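You operate a simulated robot arm through the tools that you are given. There is no shell and no other tool. Be economical: measure what you need, move in short steps, check, and stop when the job is done.

The job below is to be done with a simulated robot arm. You get a single attempt, and the scene is never put back.

TASK
Open the tin lid.

It is judged by the outcome, as a careful person would: the job done as asked, and still so three seconds after it is handed in. It fails if anything else is knocked over, pushed out of place, dropped, spilled or broken. A push-on lid holds only when it is set on centred and level and pressed home; a screw cap is set on level and turned clockwise until tight.

THE ROBOT
A 6-joint arm with a two-finger parallel gripper, fixed in place. Base frame: the origin is at the foot of the arm, x ahead of it, y to its left, z up. Lengths are in m, angles in rad, forces in N, time in s.
Its first joint turns from -1.152 to 1.152 rad. Payload 2.9 kg.
Tool frame: the origin (TCP) lies between the finger pads and is the grasp point; the fingertips stand 0.03 m ahead of it; z points along the fingers, y is the line along which they close. Largest opening 0.11 m; finger width 0.02, thickness 0.01; the body of the gripper, 0.048 by 0.112 m, starts 0.055 m behind the TCP.
Orientation is that of the tool frame in the base frame, as a unit quaternion [w, x, y, z]. With the fingers straight down and closing along the base's y, the tool's x points along the base's -x, its y along +y and its z along -z.

THE INTERFACE
- The arm moves only by the tool step_arm. Its argument "plan" is one flat list of numbers, 7 for each row, row after row: the turn, a rotation vector about the base's x, y, z in units of 180 degrees (1.0 is 180 degrees), then the shift along the base's x, y, z in units of 500 mm (1.0 is 500 mm), then the finger opening in m, from 0 to 0.11. In form: [ax, ay, az, dx, dy, dz, hand, ax, ay, az, dx, dy, dz, hand, ...]. A call has 1 to 12 rows; each row is the pose to reach, as a shift and turn from the pose commanded when the call began. A call with a number of a shift or a turn outside -1 to 1 is refused whole. Rows are played at 5 a second. More than 0.05 m and 0.15 rad between two rows, or a gripper value outside its range, and nothing of the call is played. A pose out of reach is approached as far as the arm can. The call stops where the force on the tool passes 40 N (or 10 N more than at its start, if that is more) or the arm is blocked; 0.2 s more then pass. Each finger travels about 0.108 m/s and halts on what it meets, pressing with about 44 N; the grip force reading is that of the motor and also rises with nothing between the fingers. The clock runs only during rows and for 0.2 s after the last one: add rows that repeat a pose to give the fingers time. The reply holds the time, the measured pose of the TCP, the force on the tool along the base axes, the opening and the grip force, in the units named above and with some noise, and new pictures: "pictures" is both (left out), scene, wrist or none.
- Cameras (640 x 400 px; columns grow to the right, rows downward): "scene" is fixed at [0.0896, 0.4324, 1.4093]; the picture's right is [-0.78, -0.63, 0.00], its down [-0.31, 0.38, -0.87] and it looks along [0.55, -0.68, -0.49] (base axes); focal length 364 px, centre (320, 200). "wrist" rides on the gripper at [-0.036, 0, -0.057] in the tool frame; the picture's right is [0.00, -1.00, 0.00], its down [0.97, 0.00, -0.24] and it looks along [0.24, 0.00, 0.97] (tool axes); focal length 218 px, centre (320, 200). There is no depth. A picture from a camera that has moved, and an enlarged one, comes with that camera's place and axes in the base frame and with its lens. The place of the scene camera against the robot may be out by one fixed shift of up to 0.025 m in any direction.
- close_up(camera, box): a new picture of the part [left, top, right, bottom] of that camera's present view, enlarged. The clock stands still meanwhile.
- close_job(): hands the job in; it is judged then, once.

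Work in short steps. Places have to be worked out from the pictures, the camera data and where the tool is seen: move nearer, look again, correct. Check each grasp and each placing, and mend what went wrong. You have 90 turns and 150 pictures in all, those below and enlarged ones among them. Open the gripper and draw the arm clear of the work before you hand the job in, unless the task says otherwise; then end with one line.

The tools are called after "Request:" as a command line: name --argument value ..., lists and objects as JSON in quotes. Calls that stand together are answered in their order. step_arm: Moves the arm, as the interface text tells. Its arguments: {"type":"object","properties":{"plan":{"type":"array"},"pictures":{"type":"string","enum":["both","scene","wrist","none"]}},"required":["plan"]} The other tools are called the same way: close_up (camera, box) takes an enlarged picture of a part of a camera's view; close_job () hands the job in.

At the start:

```text
clock: 0.0
tcp_pos: [0.4565, 0.0474, 1.1684]
tool_rot: [0.001, 0.0, 1.0, 0.0]
force: [0.3, -0.4, 0.0]
opening: 0.1097
finger_force: 0.0
```

scene: 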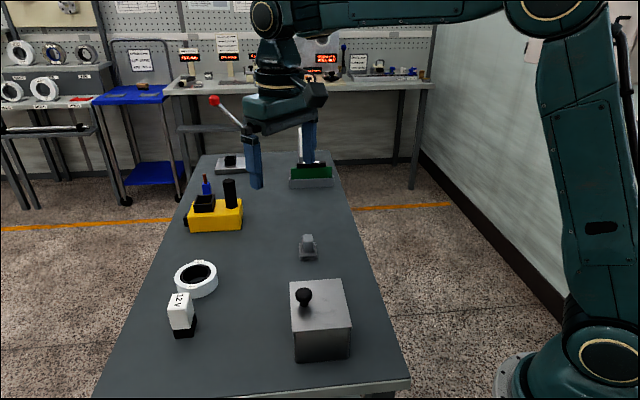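
wrist: 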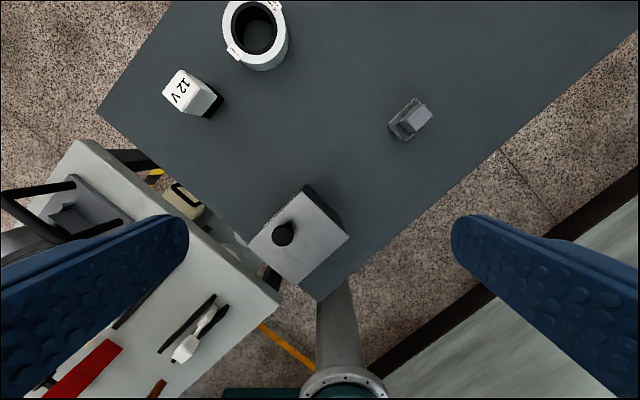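

The grey box with the black knob looks like the tin; I'll take enlarged views to see how its lid is held.

Request:
close_up --camera "scene" --box '[260, 220, 400, 380]'

Request:
close_up --camera "wrist" --box '[220, 160, 380, 300]'

```text
2.50 times, centred on (330, 300) of scene
camera zoom: at [0.0896, 0.4324, 1.4093], right [-0.78, -0.63, 0.0], down [-0.31, 0.38, -0.87], along [0.55, -0.68, -0.49], focal length 911 px, centre (295, -50)
```

zoom: 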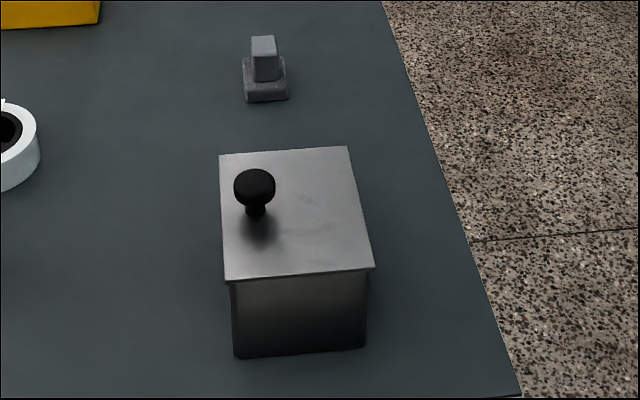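

```text
2.86 times, centred on (300, 230) of wrist
camera zoom: at [0.4924, 0.0467, 1.2258], right [0.0, -1.0, 0.0], down [-0.97, 0.0, 0.24], along [-0.24, 0.0, -0.97], focal length 624 px, centre (377, 114)
```

zoom: 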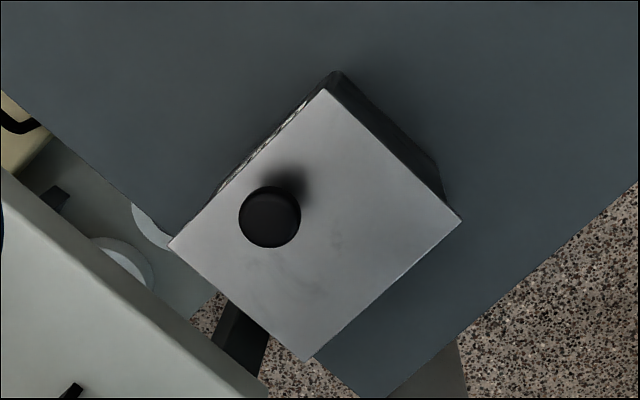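

The knob sits near the middle of the lid's (+x,+y) edge, so the hinge is probably on the opposite (-x,-y) edge, with its axis at about 45°. I'll turn the fingers to close along that axis and move nearer, above the knob, to measure it.

Request:
step_arm --plan '[0, 0, 0.042, -0.019, 0.0125, -0.0195, 0.11, 0, 0, 0.084, -0.038, 0.025, -0.039, 0.11, 0, 0, 0.126, -0.057, 0.0375, -0.0585, 0.11, 0, 0, 0.168, -0.076, 0.05, -0.078, 0.11, 0, 0, 0.21, -0.095, 0.0625, -0.0975, 0.11, 0, 0, 0.25, -0.113, 0.075, -0.117, 0.11, 0, 0, 0.25, -0.113, 0.075, -0.117, 0.11]'

```text
clock: 1.6
tcp_pos: [0.3996, 0.0841, 1.1103]
tool_rot: [0.0, -0.383, 0.924, 0.0]
force: [0.2, -0.2, 0.7]
opening: 0.1101
finger_force: 0.0
camera wrist: at [0.4252, 0.1097, 1.1668], right [0.71, -0.71, 0.0], down [-0.69, -0.69, 0.24], along [-0.17, -0.17, -0.97], focal length 218 px, centre (320, 200)
```

scene: 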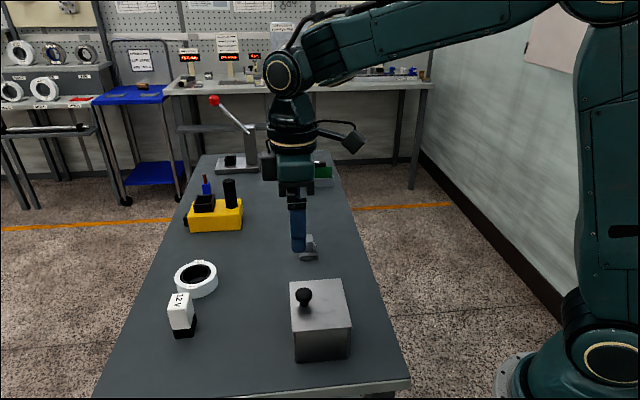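
wrist: 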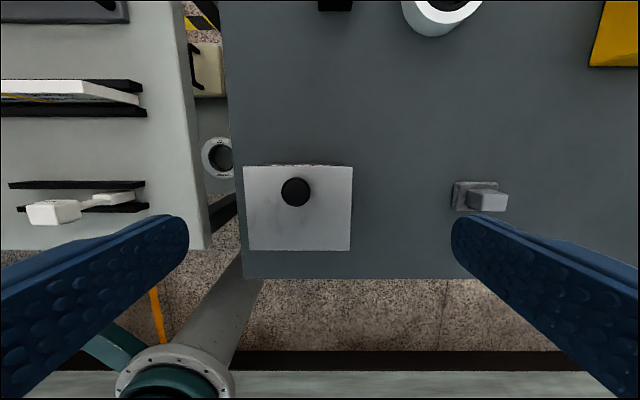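

Two rays put the knob near (0.378, 0.097), but the height is still unsure (0.95 to 0.98). I'll move over it, a bit lower, and measure again.

Request:
step_arm --plan '[0, 0, 0, -0.022, 0.013, -0.02, 0.11, 0, 0, 0, -0.044, 0.026, -0.05, 0.11, 0, 0, 0, -0.044, 0.026, -0.07, 0.11, 0, 0, 0, -0.044, 0.026, -0.07, 0.11]'

Request:
close_up --camera "wrist" --box '[200, 120, 440, 270]'

Request:
close_up --camera "scene" --box '[240, 200, 400, 370]'

```text
clock: 2.6
tcp_pos: [0.3764, 0.0976, 1.0739]
tool_rot: [0.0, -0.383, 0.924, 0.0]
force: [0.5, -0.6, -0.1]
opening: 0.1101
finger_force: 0.1
camera wrist: at [0.4031, 0.1222, 1.1314], right [0.71, -0.71, 0.0], down [-0.69, -0.69, 0.24], along [-0.17, -0.17, -0.97], focal length 218 px, centre (320, 200)
```

scene: 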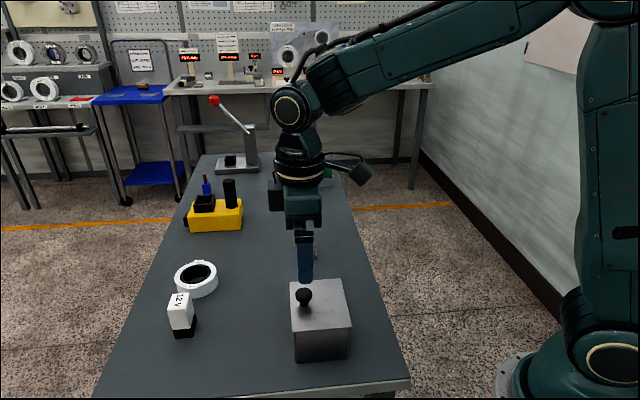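
wrist: 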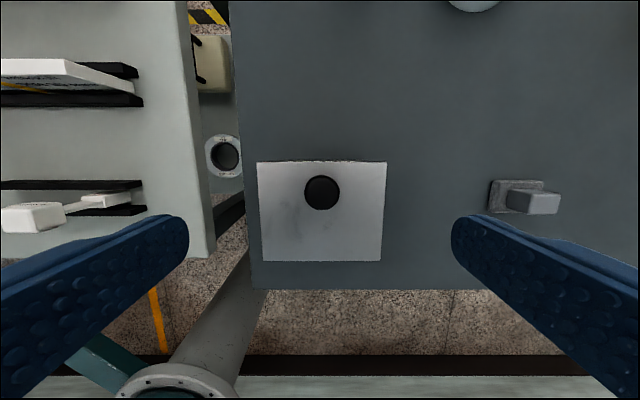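

```text
2.67 times, centred on (320, 195) of wrist
camera zoom: at [0.4031, 0.1222, 1.1314], right [0.71, -0.71, 0.0], down [-0.69, -0.69, 0.24], along [-0.17, -0.17, -0.97], focal length 582 px, centre (320, 213)
```

zoom: 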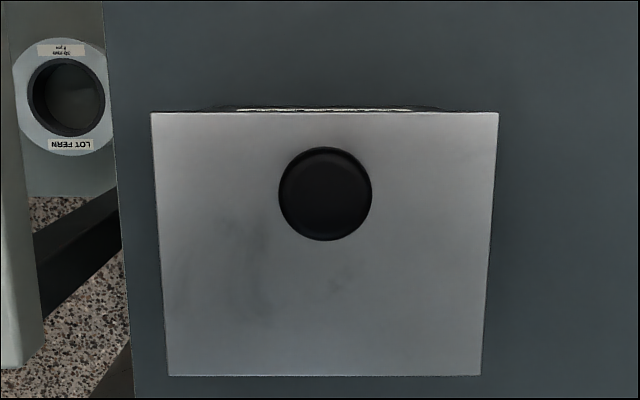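

```text
2.35 times, centred on (320, 285) of scene
camera zoom: at [0.0896, 0.4324, 1.4093], right [-0.78, -0.63, 0.0], down [-0.31, 0.38, -0.87], along [0.55, -0.68, -0.49], focal length 857 px, centre (320, 0)
```

zoom: 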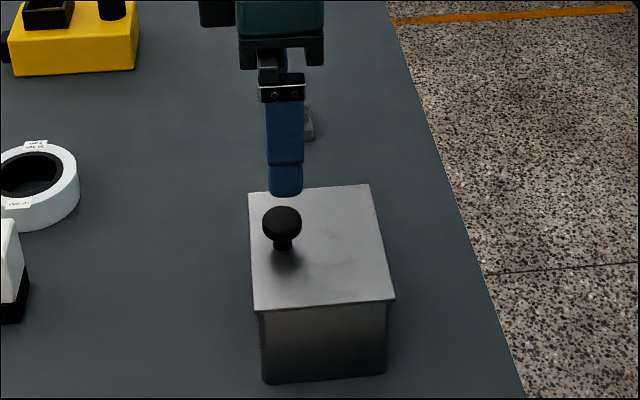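

Scale changes put the lid top at about z≈0.95 and the knob, ~27 mm across, at about (0.379, 0.098) with its head near z≈0.97. I'll narrow the fingers to 0.055 and go down to a TCP height of 0.992, with the tips just above the lid.

Request:
step_arm --plan '[0, 0, 0, 0.003, 0, 0, 0.06, 0, 0, 0, 0.003, 0, -0.02, 0.055, 0, 0, 0, 0.003, 0, -0.06, 0.055, 0, 0, 0, 0.003, 0, -0.1, 0.055, 0, 0, 0, 0.003, 0, -0.13, 0.055, 0, 0, 0, 0.003, 0, -0.15, 0.055, 0, 0, 0, 0.003, 0, -0.164, 0.055, 0, 0, 0, 0.003, 0, -0.164, 0.055]'

Request:
close_up --camera "scene" --box '[270, 230, 370, 370]'

```text
clock: 4.4
tcp_pos: [0.3799, 0.0976, 0.9932]
tool_rot: [0.001, -0.382, 0.924, 0.0]
force: [-0.2, 0.5, 0.1]
opening: 0.055
finger_force: 0.0
camera wrist: at [0.4051, 0.1226, 1.0495], right [0.71, -0.71, 0.0], down [-0.69, -0.69, 0.24], along [-0.17, -0.17, -0.97], focal length 218 px, centre (320, 200)
```

scene: 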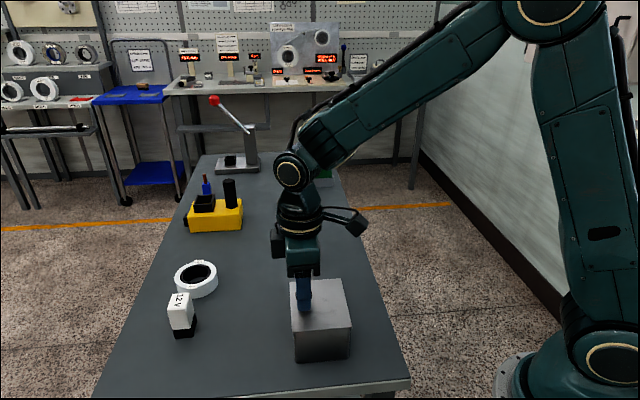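
wrist: 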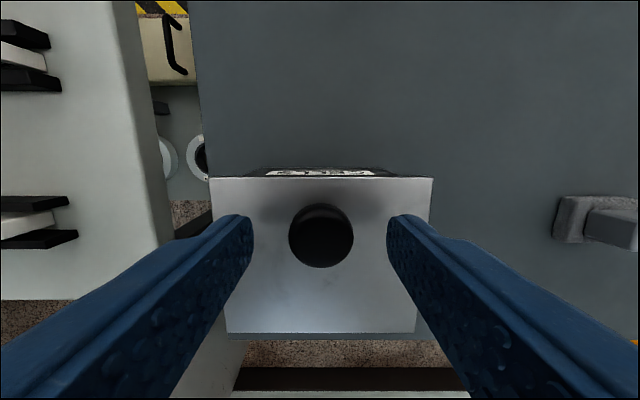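

```text
2.86 times, centred on (320, 300) of scene
camera zoom: at [0.0896, 0.4324, 1.4093], right [-0.78, -0.63, 0.0], down [-0.31, 0.38, -0.87], along [0.55, -0.68, -0.49], focal length 1041 px, centre (320, -86)
```

zoom: 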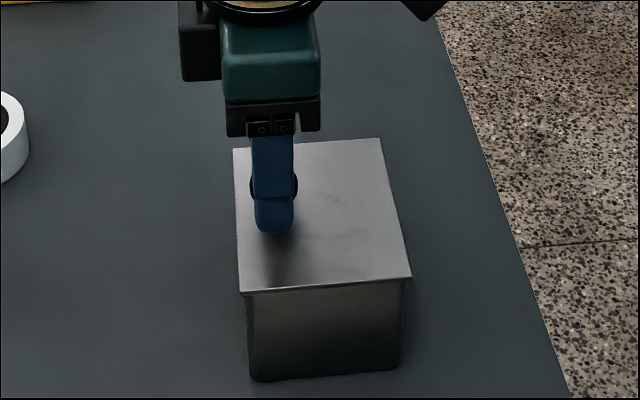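

A label shows on the tin's front face, and the lid now measures lower (~0.94), with the knob head at ~0.963. I'll read the label before going lower.

Request:
close_up --camera "wrist" --box '[200, 150, 440, 350]'

Request:
close_up --camera "wrist" --box '[255, 155, 385, 190]'

```text
2.00 times, centred on (320, 250) of wrist
camera zoom: at [0.4051, 0.1226, 1.0495], right [0.71, -0.71, 0.0], down [-0.69, -0.69, 0.24], along [-0.17, -0.17, -0.97], focal length 436 px, centre (320, 100)
```

zoom: 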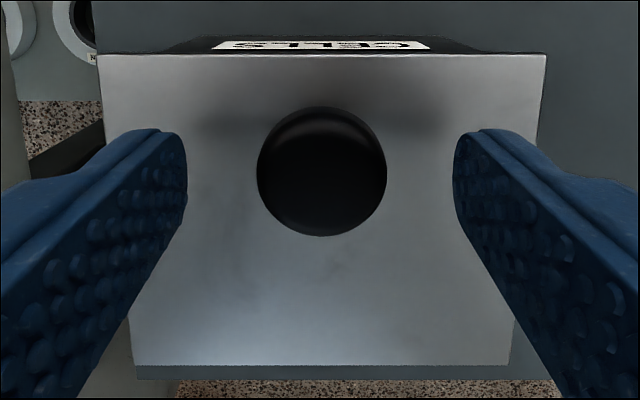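

```text
4.92 times, centred on (320, 172) of wrist
camera zoom: at [0.4051, 0.1226, 1.0495], right [0.71, -0.71, 0.0], down [-0.69, -0.69, 0.24], along [-0.17, -0.17, -0.97], focal length 1074 px, centre (320, 335)
```

zoom: 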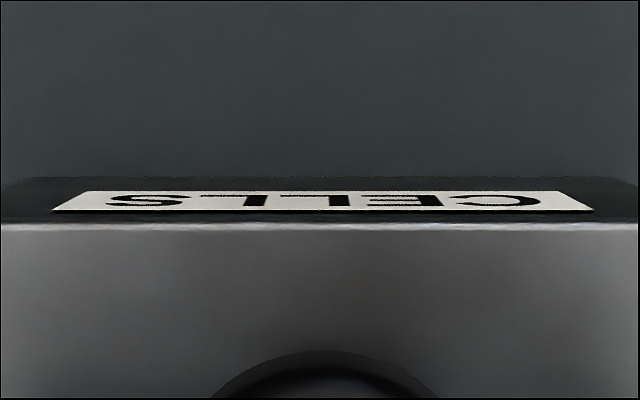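

The label says "CELLS", so that edge is the front and the hinge is at the back. I'll go down carefully another 16 mm.

Request:
step_arm --plan '[0, 0, 0, 0, 0, -0.008, 0.055, 0, 0, 0, 0, 0, -0.016, 0.055, 0, 0, 0, 0, 0, -0.024, 0.055, 0, 0, 0, 0, 0, -0.032, 0.055, 0, 0, 0, 0, 0, -0.032, 0.055]'

Request:
close_up --camera "scene" --box '[270, 230, 370, 370]'

```text
clock: 5.6
tcp_pos: [0.3797, 0.0969, 0.9779]
tool_rot: [0.0, -0.383, 0.924, 0.0]
force: [-0.5, 0.7, -0.2]
opening: 0.0549
finger_force: 0.0
camera wrist: at [0.4049, 0.1226, 1.0342], right [0.71, -0.71, 0.0], down [-0.69, -0.69, 0.24], along [-0.17, -0.17, -0.97], focal length 218 px, centre (320, 200)
```

scene: 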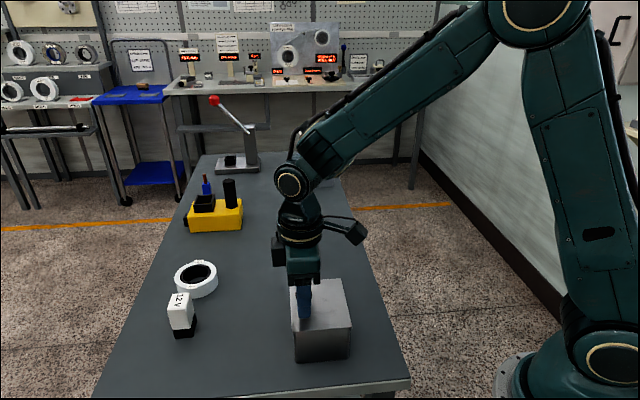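
wrist: 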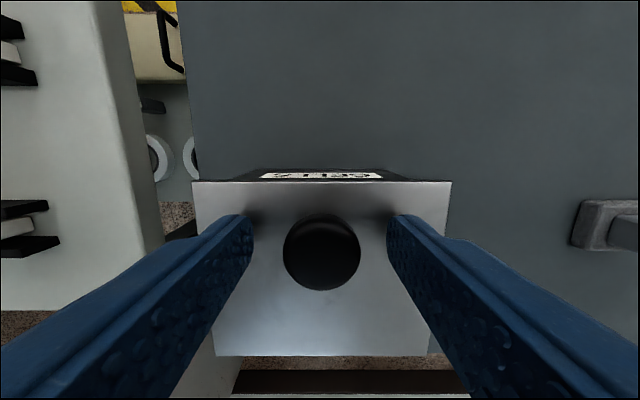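

```text
2.86 times, centred on (320, 300) of scene
camera zoom: at [0.0896, 0.4324, 1.4093], right [-0.78, -0.63, 0.0], down [-0.31, 0.38, -0.87], along [0.55, -0.68, -0.49], focal length 1041 px, centre (320, -86)
```

zoom: 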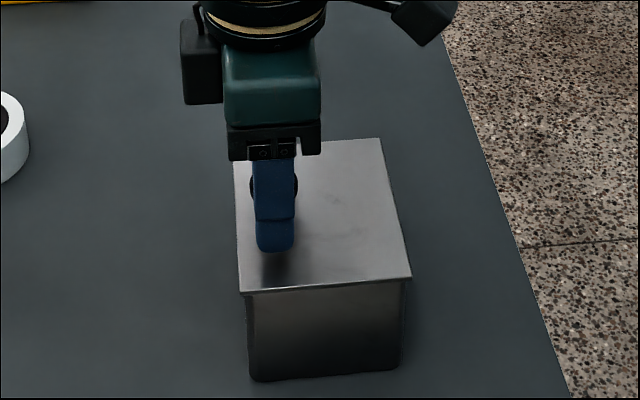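

The fingers now straddle the knob head, with the tips a few mm above the lid and the knob centred. I'll close the grip.

Request:
step_arm --plan '[0, 0, 0, 0, 0, 0, 0.04, 0, 0, 0, 0, 0, 0, 0.02, 0, 0, 0, 0, 0, 0, 0.015, 0, 0, 0, 0, 0, 0, 0.015]' --pictures "wrist"

```text
clock: 6.6
tcp_pos: [0.38, 0.0964, 0.978]
tool_rot: [0.0, -0.382, 0.924, 0.0]
force: [4.1, -4.8, -2.8]
opening: 0.0268
finger_force: 44.5
camera wrist: at [0.4052, 0.1222, 1.0343], right [0.71, -0.71, 0.0], down [-0.69, -0.69, 0.24], along [-0.17, -0.17, -0.97], focal length 218 px, centre (320, 200)
```

wrist: 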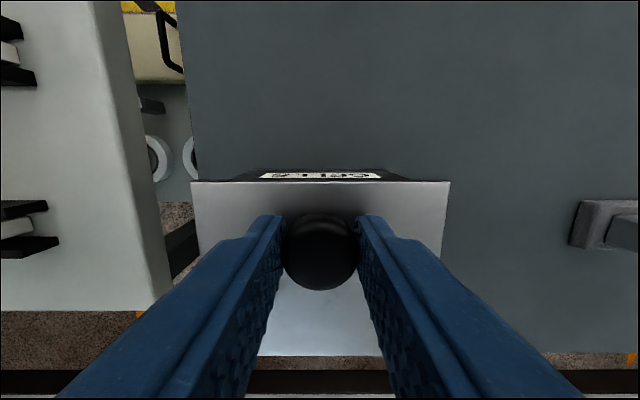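

The knob is held at 26.8 mm. I judge the hinge to be about 71 mm behind it at z≈0.94, so I'll lift along that arc to about 10° with the tool kept upright, letting the round knob pivot between the fingers, and check the force.

Request:
step_arm --plan '[0, 0, 0, -0.0014, -0.0014, 0.006, 0.015, 0, 0, 0, -0.003, -0.003, 0.0122, 0.015, 0, 0, 0, -0.0048, -0.0048, 0.018, 0.015, 0, 0, 0, -0.0068, -0.0068, 0.024, 0.015, 0, 0, 0, -0.0068, -0.0068, 0.024, 0.015]'

Request:
close_up --camera "scene" --box '[270, 230, 370, 370]'

```text
clock: 7.8
tcp_pos: [0.3763, 0.0943, 0.9893]
tool_rot: [0.001, -0.383, 0.924, 0.0]
force: [10.6, -2.6, -14.5]
opening: 0.0267
finger_force: 44.1
camera wrist: at [0.4024, 0.1195, 1.0465], right [0.71, -0.71, 0.0], down [-0.69, -0.69, 0.24], along [-0.17, -0.17, -0.97], focal length 218 px, centre (320, 200)
```

scene: 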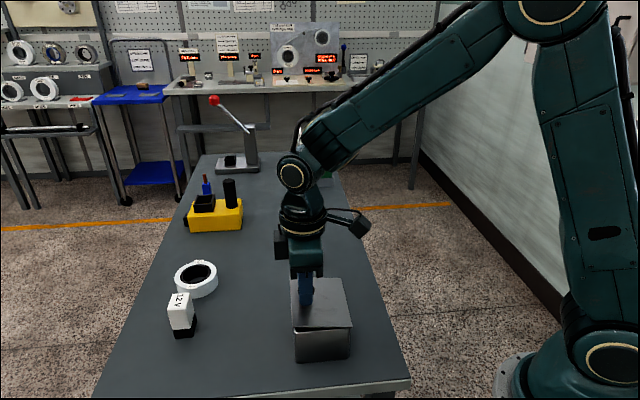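
wrist: 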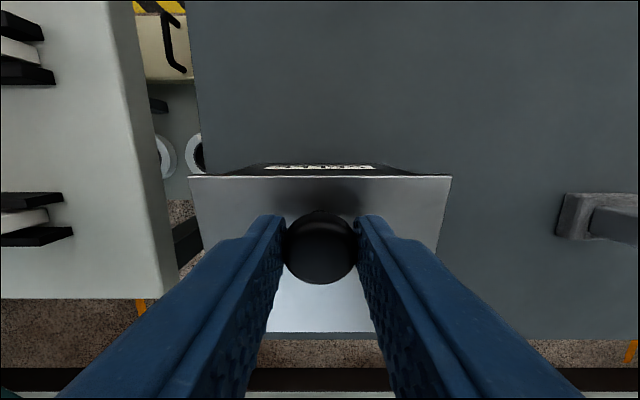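

```text
2.86 times, centred on (320, 300) of scene
camera zoom: at [0.0901, 0.4323, 1.4093], right [-0.78, -0.63, 0.0], down [-0.31, 0.38, -0.87], along [0.55, -0.68, -0.49], focal length 1041 px, centre (320, -86)
```

zoom: 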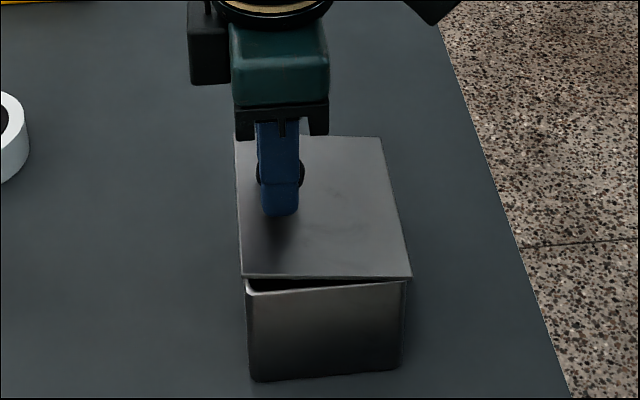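

The lid is hinged at the back as judged and has opened about 10°, and the tin has not moved. I'll carry on along the arc to about 40°, with a 0.7 mm sideways correction to ease the side force.

Request:
step_arm --plan '[0, 0, 0, -0.0034, -0.0054, 0.0114, 0.015, 0, 0, 0, -0.0085, -0.0105, 0.022, 0.015, 0, 0, 0, -0.0143, -0.0163, 0.032, 0.015, 0, 0, 0, -0.0206, -0.0226, 0.0414, 0.015, 0, 0, 0, -0.0274, -0.0294, 0.0498, 0.015, 0, 0, 0, -0.0349, -0.0369, 0.0574, 0.015, 0, 0, 0, -0.0349, -0.0369, 0.0574, 0.015]'

Request:
close_up --camera "scene" --box '[270, 230, 370, 370]'

```text
clock: 9.4
tcp_pos: [0.3591, 0.0762, 1.0194]
tool_rot: [0.003, -0.385, 0.923, 0.001]
force: [10.8, 21.8, 6.0]
opening: 0.027
finger_force: 45.5
camera wrist: at [0.3847, 0.102, 1.076], right [0.71, -0.7, 0.0], down [-0.68, -0.69, 0.23], along [-0.16, -0.17, -0.97], focal length 218 px, centre (320, 200)
```

scene: 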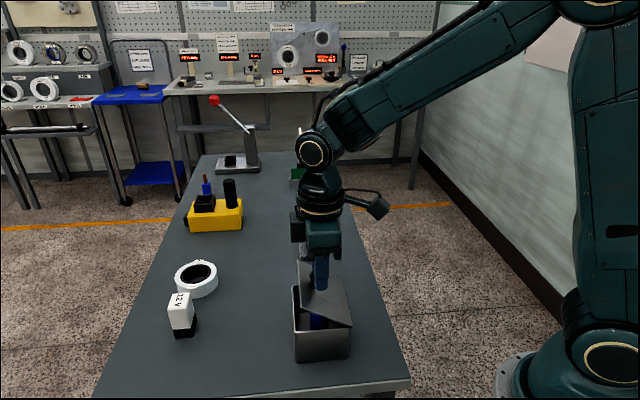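
wrist: 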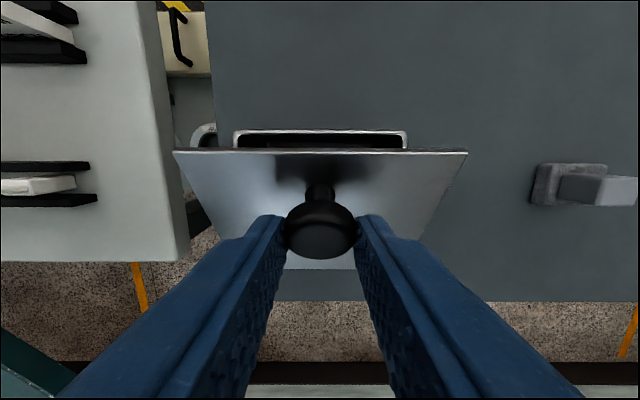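

```text
2.86 times, centred on (320, 300) of scene
camera zoom: at [0.0898, 0.433, 1.4091], right [-0.78, -0.63, 0.0], down [-0.31, 0.38, -0.87], along [0.55, -0.68, -0.49], focal length 1041 px, centre (320, -86)
```

zoom: 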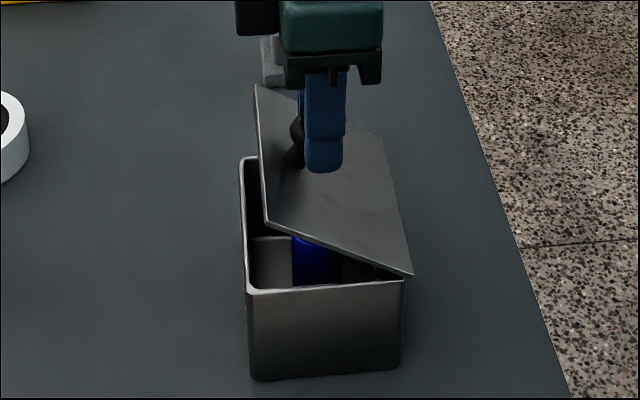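

The lid is at about 38° and the tin is steady. The radial push suggests the true radius is slightly larger (~77 mm), so I'll refit the arc and go on to about 68°.

Request:
step_arm --plan '[0, 0, 0, -0.0074, -0.0074, 0.0084, 0.015, 0, 0, 0, -0.0158, -0.0158, 0.0146, 0.015, 0, 0, 0, -0.0246, -0.0246, 0.0196, 0.015, 0, 0, 0, -0.0337, -0.0337, 0.0238, 0.015, 0, 0, 0, -0.043, -0.043, 0.0266, 0.015, 0, 0, 0, -0.0525, -0.0525, 0.0284, 0.015, 0, 0, 0, -0.0525, -0.0525, 0.0284, 0.015]'

Request:
close_up --camera "scene" --box '[270, 230, 370, 370]'

```text
clock: 11.0
tcp_pos: [0.3323, 0.0487, 1.033]
tool_rot: [-0.001, -0.382, 0.924, 0.0]
force: [-0.6, -0.9, -0.8]
opening: 0.0152
finger_force: 0.1
camera wrist: at [0.3579, 0.074, 1.0894], right [0.71, -0.71, 0.0], down [-0.69, -0.69, 0.24], along [-0.17, -0.17, -0.97], focal length 218 px, centre (320, 200)
```

scene: 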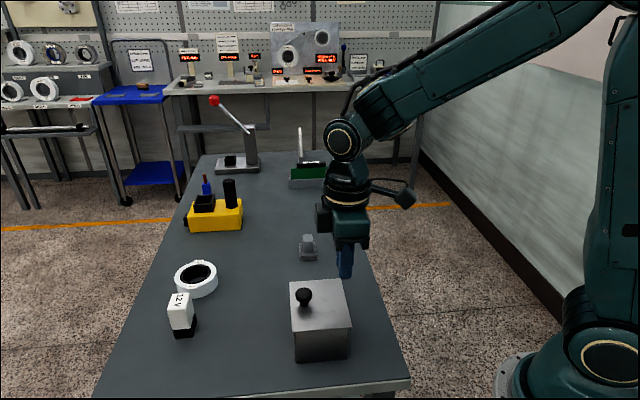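
wrist: 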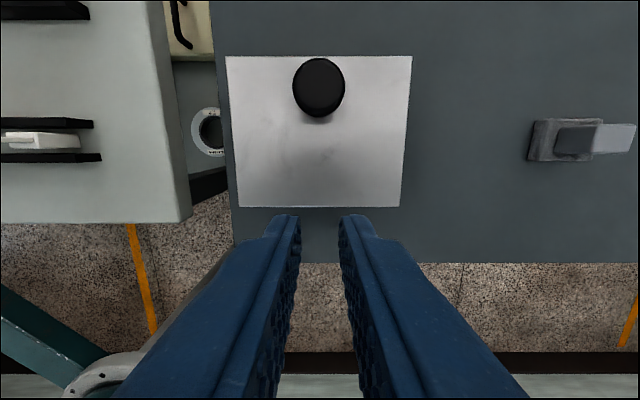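

```text
2.86 times, centred on (320, 300) of scene
camera zoom: at [0.0896, 0.4324, 1.4093], right [-0.78, -0.63, 0.0], down [-0.31, 0.38, -0.87], along [0.55, -0.68, -0.49], focal length 1041 px, centre (320, -86)
```

zoom: 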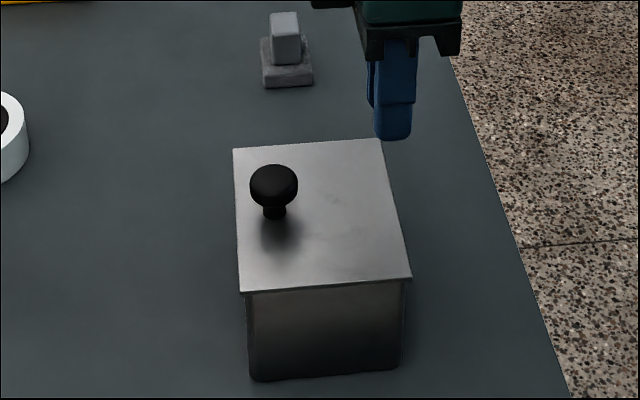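

The knob slipped out while pivoting and the lid fell shut; the tin itself has not moved. A rigid grip is better, with the tool tilting along with the lid, so I'll test in free air how far the tool can lean back here.

Request:
step_arm --plan '[0, 0, 0, 0, 0, 0.06, 0.06, 0, 0, 0, 0, 0, 0.1, 0.06, 0.0314, -0.0314, 0, 0, 0, 0.1, 0.06, 0.0628, -0.0628, 0, 0, 0, 0.1, 0.06, 0.0942, -0.0942, 0, 0, 0, 0.1, 0.06, 0.1256, -0.1256, 0, 0, 0, 0.1, 0.06, 0.157, -0.157, 0, 0, 0, 0.1, 0.06, 0.1884, -0.1884, 0, 0, 0, 0.1, 0.06, 0.2198, -0.2198, 0, 0, 0, 0.1, 0.06, 0.2512, -0.2512, 0, 0, 0, 0.1, 0.06, 0.2512, -0.2512, 0, 0, 0, 0.1, 0.06]'

```text
clock: 13.4
tcp_pos: [0.3453, 0.0443, 1.0892]
tool_rot: [0.489, -0.325, 0.784, 0.203]
force: [0.0, 0.5, 0.5]
opening: 0.0598
finger_force: 0.0
out of reach, approached as far as the arm can: row 10, 11
camera wrist: at [0.3202, 0.019, 1.1465], right [0.71, -0.71, 0.0], down [-0.45, -0.45, -0.77], along [0.54, 0.54, -0.64], focal length 218 px, centre (320, 200)
```

scene: 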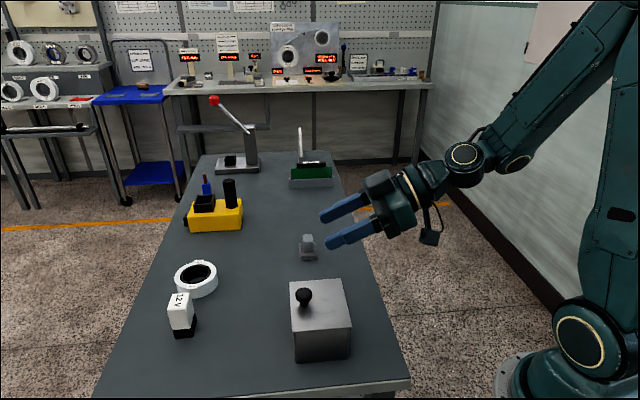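
wrist: 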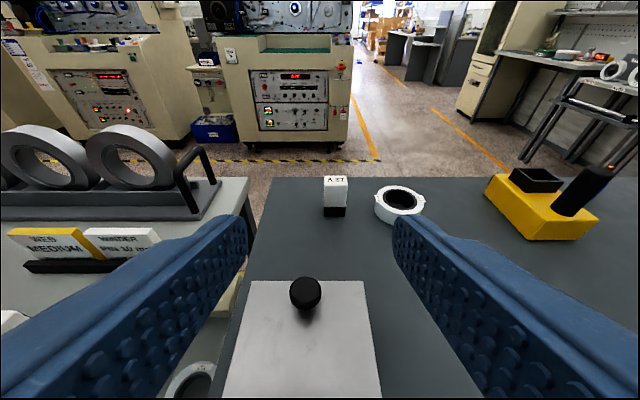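

The arm can lean back about 55–60° here. So I'll grasp the knob with the tool pre-tilted 30° the other way and rotate it rigidly with the lid, with no pivoting in the fingers for about 85°. I'm now moving to a hover in line with the knob at that tilt.

Request:
step_arm --plan '[-0.0308, 0.0308, 0, 0.0139, 0.0139, 0, 0.06, -0.0615, 0.0615, 0, 0.0277, 0.0277, 0, 0.06, -0.0923, 0.0923, 0, 0.0416, 0.0416, 0, 0.06, -0.1231, 0.1231, 0, 0.0554, 0.0554, 0, 0.06, -0.1538, 0.1538, 0, 0.0693, 0.0693, 0, 0.06, -0.1846, 0.1846, 0, 0.0832, 0.0832, 0, 0.06, -0.2154, 0.2154, 0, 0.097, 0.097, 0, 0.06, -0.2462, 0.2462, 0, 0.1109, 0.1109, 0, 0.06, -0.2769, 0.2769, 0, 0.1247, 0.1247, -0.016, 0.06, -0.3077, 0.3077, 0, 0.1386, 0.1386, -0.032, 0.06, -0.3385, 0.3385, 0, 0.1525, 0.1525, -0.05, 0.06, -0.3692, 0.3692, 0, 0.1663, 0.1663, -0.066, 0.06]'

```text
clock: 16.0
tcp_pos: [0.4317, 0.131, 1.0519]
tool_rot: [-0.183, -0.37, 0.909, -0.05]
force: [0.0, -0.1, -0.5]
opening: 0.0598
finger_force: 0.1
out of reach, approached as far as the arm can: row 11, 12
camera wrist: at [0.4723, 0.168, 1.0908], right [0.69, -0.72, -0.04], down [-0.57, -0.58, 0.58], along [-0.44, -0.38, -0.81], focal length 218 px, centre (320, 200)
```

scene: 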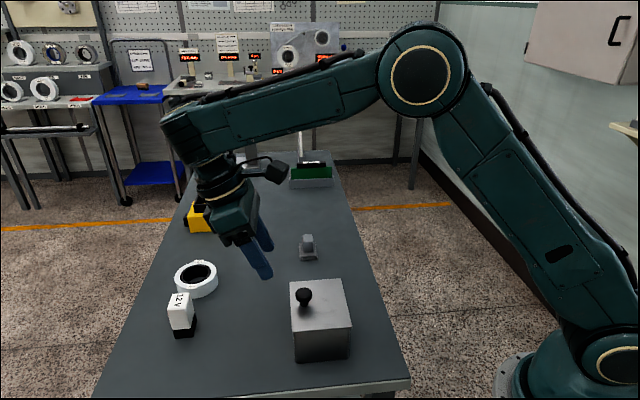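
wrist: 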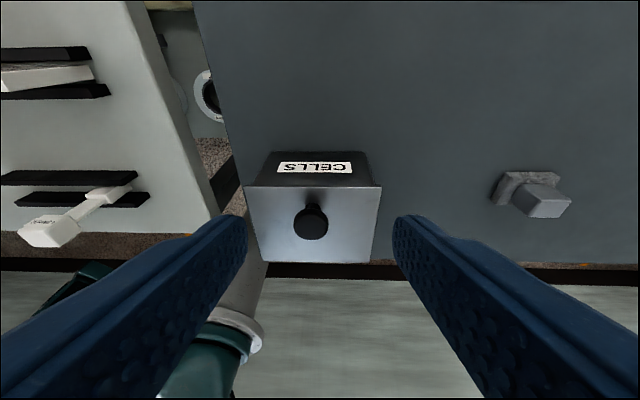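

The forward lean is limited to about 20°, so I'll use 18°. I'm moving to a hover in line with the knob.

Request:
step_arm --plan '[0.0236, -0.0236, 0, -0.02, -0.02, 0, 0.06, 0.0471, -0.0471, 0, -0.04, -0.04, -0.02, 0.06, 0.0471, -0.0471, 0, -0.04, -0.04, -0.04, 0.06, 0.0471, -0.0471, 0, -0.04, -0.04, -0.04, 0.06]' --pictures "wrist"

Request:
close_up --camera "wrist" --box '[200, 130, 440, 280]'

```text
clock: 17.0
tcp_pos: [0.4089, 0.1067, 1.036]
tool_rot: [-0.145, -0.378, 0.913, -0.06]
force: [0.3, -0.7, -0.9]
opening: 0.06
finger_force: 0.2
out of reach, approached as far as the arm can: row 2
camera wrist: at [0.4455, 0.1437, 1.0793], right [0.71, -0.71, 0.0], down [-0.6, -0.6, 0.53], along [-0.37, -0.37, -0.85], focal length 218 px, centre (320, 200)
```

wrist: 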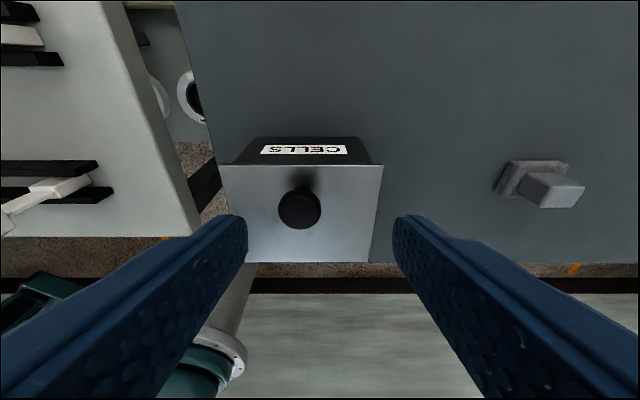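

```text
2.67 times, centred on (320, 205) of wrist
camera zoom: at [0.4455, 0.1437, 1.0793], right [0.71, -0.71, 0.0], down [-0.6, -0.6, 0.53], along [-0.37, -0.37, -0.85], focal length 582 px, centre (320, 187)
```

zoom: 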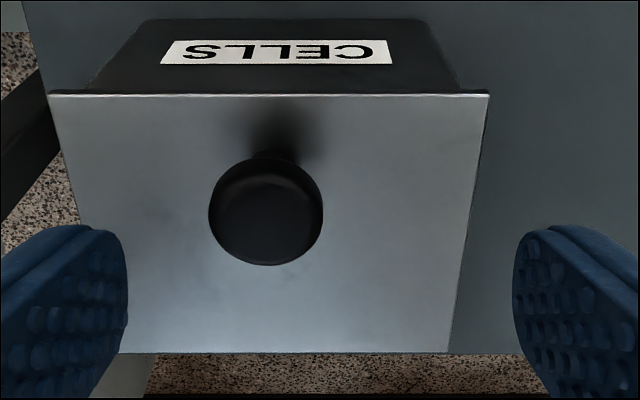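

The knob appears 12 mm to the side, which agrees with the TCP reading, so the pose is off from what I reckoned. I'll hold one row to see whether it settles.

Request:
step_arm --plan '[0, 0, 0, 0, 0, 0, 0.06, 0, 0, 0, 0, 0, 0, 0.06]' --pictures "none"

```text
clock: 17.6
tcp_pos: [0.4087, 0.1079, 1.0365]
tool_rot: [-0.145, -0.378, 0.912, -0.06]
force: [-0.3, 1.0, 0.7]
opening: 0.0601
finger_force: 0.1
```

It has settled; an earlier out-of-reach row had shifted the position reference. With the knob at f≈0.3375, l≈0.2005, I'll line up and go down along the tool axis.

Request:
step_arm --plan '[0, 0, 0, -0.015, 0.0024, -0.016, 0.06, 0, 0, 0, -0.03, 0.0048, -0.032, 0.06, 0, 0, 0, -0.035, -0.0001, -0.055, 0.06, 0, 0, 0, -0.04, -0.005, -0.077, 0.06, 0, 0, 0, -0.045, -0.01, -0.098, 0.06, 0, 0, 0, -0.049, -0.0142, -0.116, 0.06, 0, 0, 0, -0.049, -0.0142, -0.116, 0.06]'

Request:
close_up --camera "scene" --box '[270, 230, 370, 370]'

```text
clock: 19.2
tcp_pos: [0.3843, 0.1004, 0.9794]
tool_rot: [-0.144, -0.379, 0.912, -0.06]
force: [0.2, 0.2, 0.5]
opening: 0.0601
finger_force: 0.0
camera wrist: at [0.4206, 0.1373, 1.0209], right [0.71, -0.71, 0.0], down [-0.6, -0.6, 0.53], along [-0.37, -0.37, -0.85], focal length 218 px, centre (320, 200)
```

scene: 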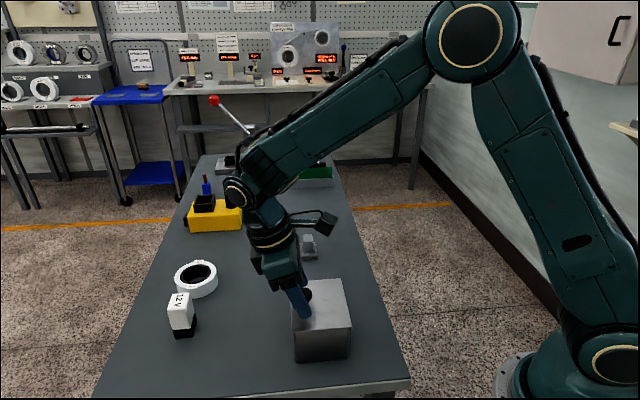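
wrist: 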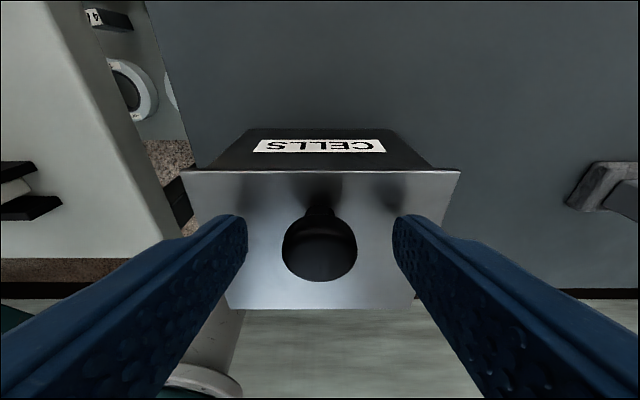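

```text
2.86 times, centred on (320, 300) of scene
camera zoom: at [0.0896, 0.4324, 1.4093], right [-0.78, -0.63, 0.0], down [-0.31, 0.38, -0.87], along [0.55, -0.68, -0.49], focal length 1041 px, centre (320, -86)
```

zoom: 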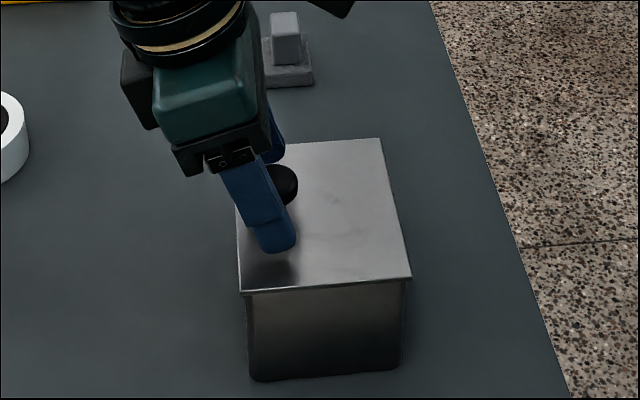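

The knob is centred between the fingers in both directions. Closing now.

Request:
step_arm --plan '[0, 0, 0, 0, 0, 0, 0.04, 0, 0, 0, 0, 0, 0, 0.02, 0, 0, 0, 0, 0, 0, 0.01, 0, 0, 0, 0, 0, 0, 0.01]' --pictures "none"

```text
clock: 20.2
tcp_pos: [0.3841, 0.1011, 0.9771]
tool_rot: [-0.145, -0.377, 0.913, -0.06]
force: [-0.7, 0.3, -1.9]
opening: 0.0267
finger_force: 45.0
```

Gripped at 26.7 mm with almost no side force. I'll rotate tool and lid rigidly about the estimated hinge (f=0.262, z=0.9415) by 15° and read the force.

Request:
step_arm --plan '[0.0196, -0.0196, 0, -0.0049, -0.0049, 0.0138, 0.01, 0.0393, -0.0393, 0, -0.0107, -0.0107, 0.0268, 0.01, 0.0589, -0.0589, 0, -0.0173, -0.0173, 0.0392, 0.01, 0.0589, -0.0589, 0, -0.0173, -0.0173, 0.0392, 0.01]' --pictures "wrist"

```text
clock: 21.2
tcp_pos: [0.3749, 0.0912, 0.9974]
tool_rot: [-0.026, -0.383, 0.923, -0.009]
force: [-5.0, 0.9, -12.7]
opening: 0.0271
finger_force: 45.4
camera wrist: at [0.4024, 0.1192, 1.0523], right [0.71, -0.71, 0.0], down [-0.68, -0.68, 0.29], along [-0.21, -0.21, -0.96], focal length 218 px, centre (320, 200)
```

wrist: 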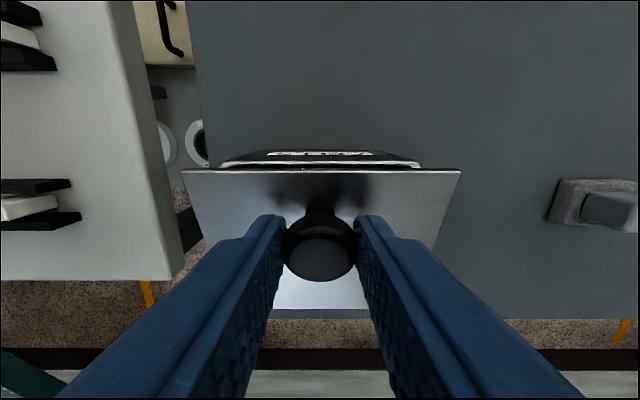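

The forces are modest (about 9 N tangential and 9 N inward), so I'll trim the radius by 0.5 mm and continue to 35°.

Request:
step_arm --plan '[0.0196, -0.0196, 0, -0.0078, -0.0078, 0.0108, 0.01, 0.0393, -0.0393, 0, -0.0157, -0.0157, 0.0212, 0.01, 0.0589, -0.0589, 0, -0.0243, -0.0243, 0.0306, 0.01, 0.0786, -0.0786, 0, -0.0334, -0.0334, 0.039, 0.01, 0.0786, -0.0786, 0, -0.0334, -0.0334, 0.039, 0.01]' --pictures "wrist"

```text
clock: 22.4
tcp_pos: [0.3582, 0.0744, 1.0174]
tool_rot: [0.136, -0.378, 0.914, 0.057]
force: [-3.5, -3.0, -18.2]
opening: 0.0265
finger_force: 45.3
camera wrist: at [0.3704, 0.0872, 1.0819], right [0.71, -0.71, 0.0], down [-0.71, -0.71, -0.05], along [0.04, 0.04, -1.0], focal length 218 px, centre (320, 200)
```

wrist: 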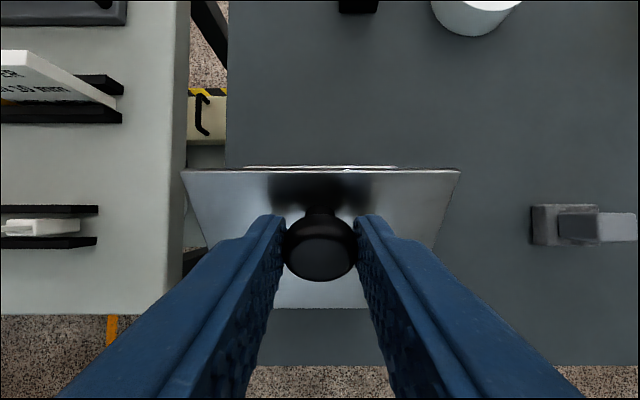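

The knob is seated in the pads just as before, and the lid is at about 35°. The inward pull is up to 17 N, so I'll trim another ~1.2 mm of radius and go on to 55°.

Request:
step_arm --plan '[0.0196, -0.0196, 0, -0.0103, -0.0103, 0.005, 0.01, 0.0393, -0.0393, 0, -0.0202, -0.0202, 0.011, 0.01, 0.0589, -0.0589, 0, -0.0304, -0.0304, 0.0156, 0.01, 0.0786, -0.0786, 0, -0.0409, -0.0409, 0.019, 0.01, 0.0786, -0.0786, 0, -0.0409, -0.0409, 0.019, 0.01]'

```text
clock: 23.6
tcp_pos: [0.337, 0.0544, 1.0268]
tool_rot: [0.292, -0.363, 0.876, 0.121]
force: [-12.0, -8.5, 6.7]
opening: 0.0266
finger_force: 45.2
camera wrist: at [0.3333, 0.0504, 1.0939], right [0.71, -0.71, 0.0], down [-0.65, -0.65, -0.39], along [0.28, 0.28, -0.92], focal length 218 px, centre (320, 200)
```

scene: 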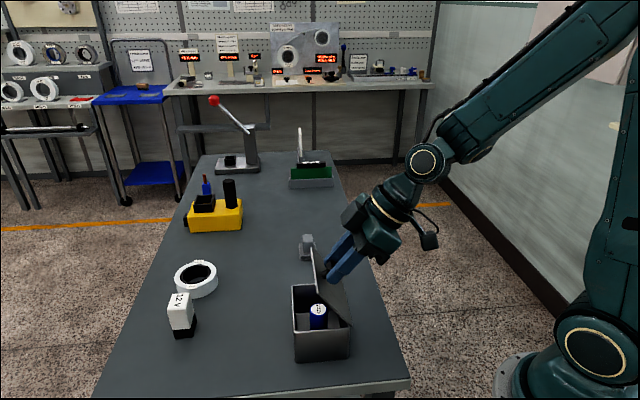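
wrist: 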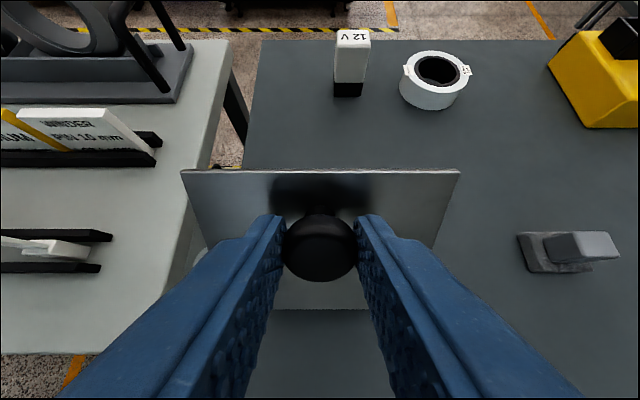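

The rigid rotation is working, with the lid at about 55°. The force on the tool is pointing toward -f, so I'll add a 1 mm shift that way and go on to 70°.

Request:
step_arm --plan '[0.0196, -0.0196, 0, -0.0119, -0.0119, 0.002, 0.01, 0.0393, -0.0393, 0, -0.0226, -0.0226, 0.0026, 0.01, 0.0589, -0.0589, 0, -0.0332, -0.0332, 0.002, 0.01, 0.0589, -0.0589, 0, -0.0332, -0.0332, 0.002, 0.01]'

```text
clock: 24.4
tcp_pos: [0.3254, 0.0434, 1.0281]
tool_rot: [0.376, -0.349, 0.841, 0.173]
force: [-6.5, -0.5, 7.2]
opening: 0.0267
finger_force: 44.8
out of reach, approached as far as the arm can: row 2, 3
stopped in row 3: the force on the tool passed its limit (the readings are from after the stop); the commanded pose is now the measured one
camera wrist: at [0.3144, 0.0274, 1.0924], right [0.72, -0.7, -0.03], down [-0.58, -0.58, -0.57], along [0.38, 0.43, -0.82], focal length 218 px, centre (320, 200)
```

scene: 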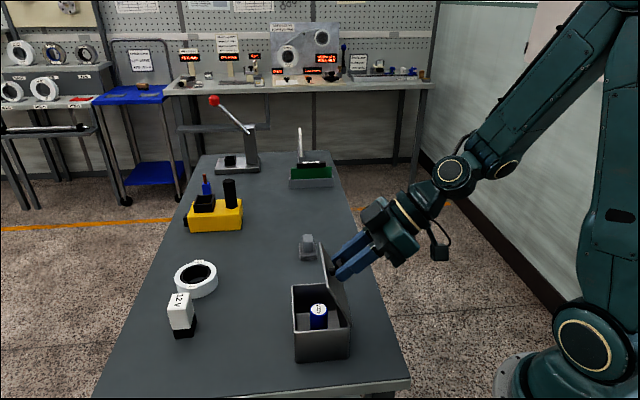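
wrist: 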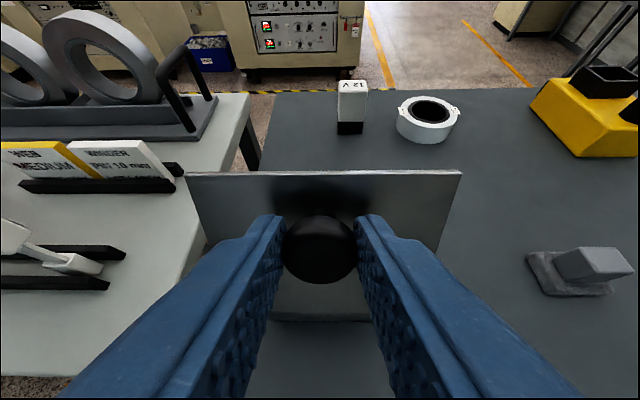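

The lid is at about 66° and the tool is leaning back 49°, which is near its reach limit. From here I'll follow the knob's arc while easing the tilt back slightly, so the knob pivots in the fingers, in small force-checked pieces.

Request:
step_arm --plan '[-0.0033, 0.0033, 0, -0.004, -0.0047, 0.001, 0.01, -0.0066, 0.0066, 0, -0.0081, -0.0095, 0.002, 0.01, -0.0098, 0.0098, 0, -0.0123, -0.0142, 0.0026, 0.01, -0.0131, 0.0131, 0, -0.0165, -0.0189, 0.0032, 0.01, -0.0131, 0.0131, 0, -0.0165, -0.0189, 0.0032, 0.01]'

```text
clock: 25.6
tcp_pos: [0.3194, 0.0344, 1.0315]
tool_rot: [0.352, -0.355, 0.85, 0.165]
force: [-2.0, 23.3, 1.6]
opening: 0.027
finger_force: 44.9
camera wrist: at [0.3094, 0.0219, 1.0964], right [0.72, -0.69, -0.03], down [-0.6, -0.6, -0.53], along [0.35, 0.4, -0.85], focal length 218 px, centre (320, 200)
```

scene: 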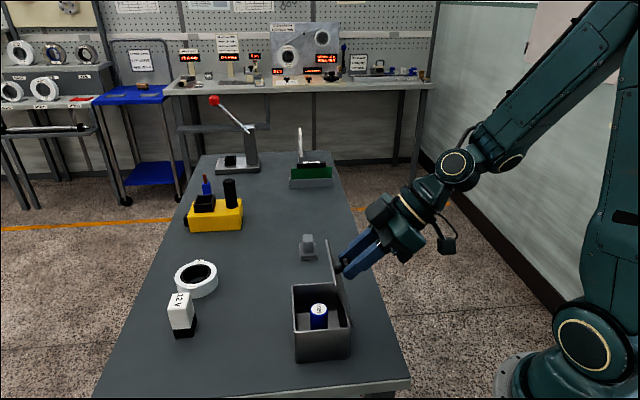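
wrist: 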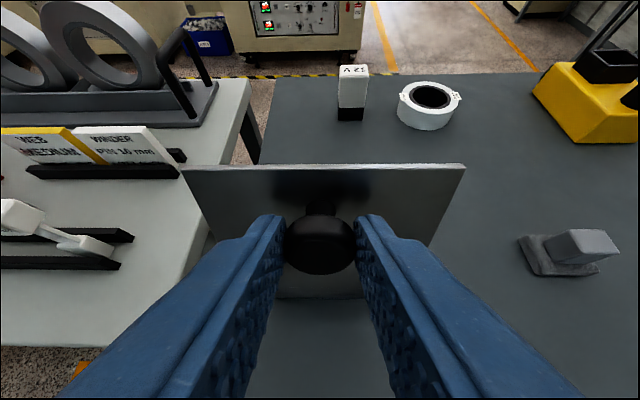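

The lid is at about 74° and the knob is still centred in the pads. The side force comes from my 1 mm sideways shift, so I'll undo it and continue about 20° along the arc in fine steps.

Request:
step_arm --plan '[-0.003, 0.003, 0, -0.0065, -0.0031, 0, 0.01, -0.006, 0.006, 0, -0.0112, -0.0078, 0, 0.01, -0.009, 0.009, 0, -0.0159, -0.0125, -0.0004, 0.01, -0.012, 0.012, 0, -0.0206, -0.0172, -0.0012, 0.01, -0.015, 0.015, 0, -0.0253, -0.0219, -0.0023, 0.01, -0.018, 0.018, 0, -0.03, -0.0266, -0.0036, 0.01, -0.0208, 0.0208, 0, -0.0347, -0.0313, -0.0052, 0.01, -0.0236, 0.0236, 0, -0.0394, -0.036, -0.007, 0.01, -0.0236, 0.0236, 0, -0.0394, -0.036, -0.007, 0.01]'

```text
clock: 27.6
tcp_pos: [0.3008, 0.0152, 1.0273]
tool_rot: [0.309, -0.362, 0.867, 0.145]
force: [2.4, 11.8, 17.4]
opening: 0.0269
finger_force: 45.4
camera wrist: at [0.2954, 0.0084, 1.0943], right [0.72, -0.7, -0.03], down [-0.64, -0.64, -0.44], along [0.29, 0.33, -0.9], focal length 218 px, centre (320, 200)
```

scene: 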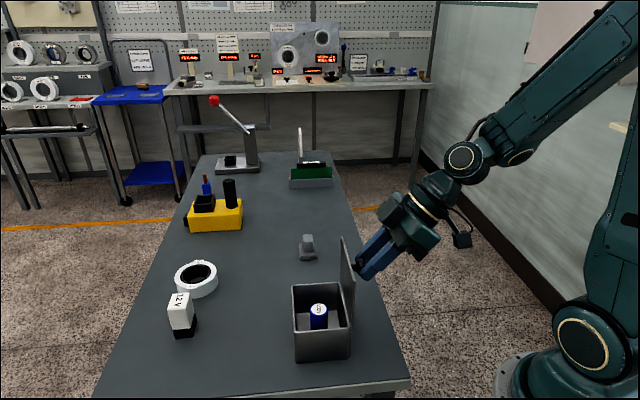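
wrist: 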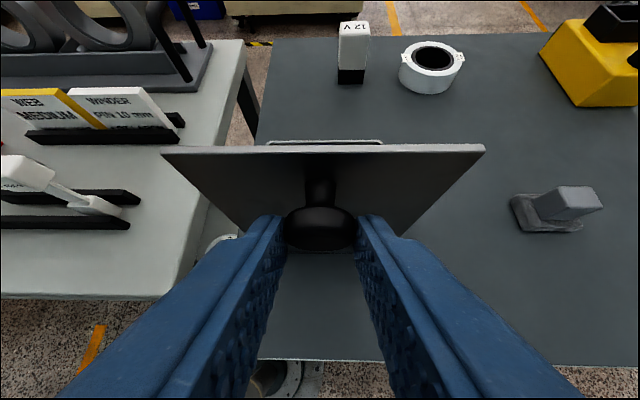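

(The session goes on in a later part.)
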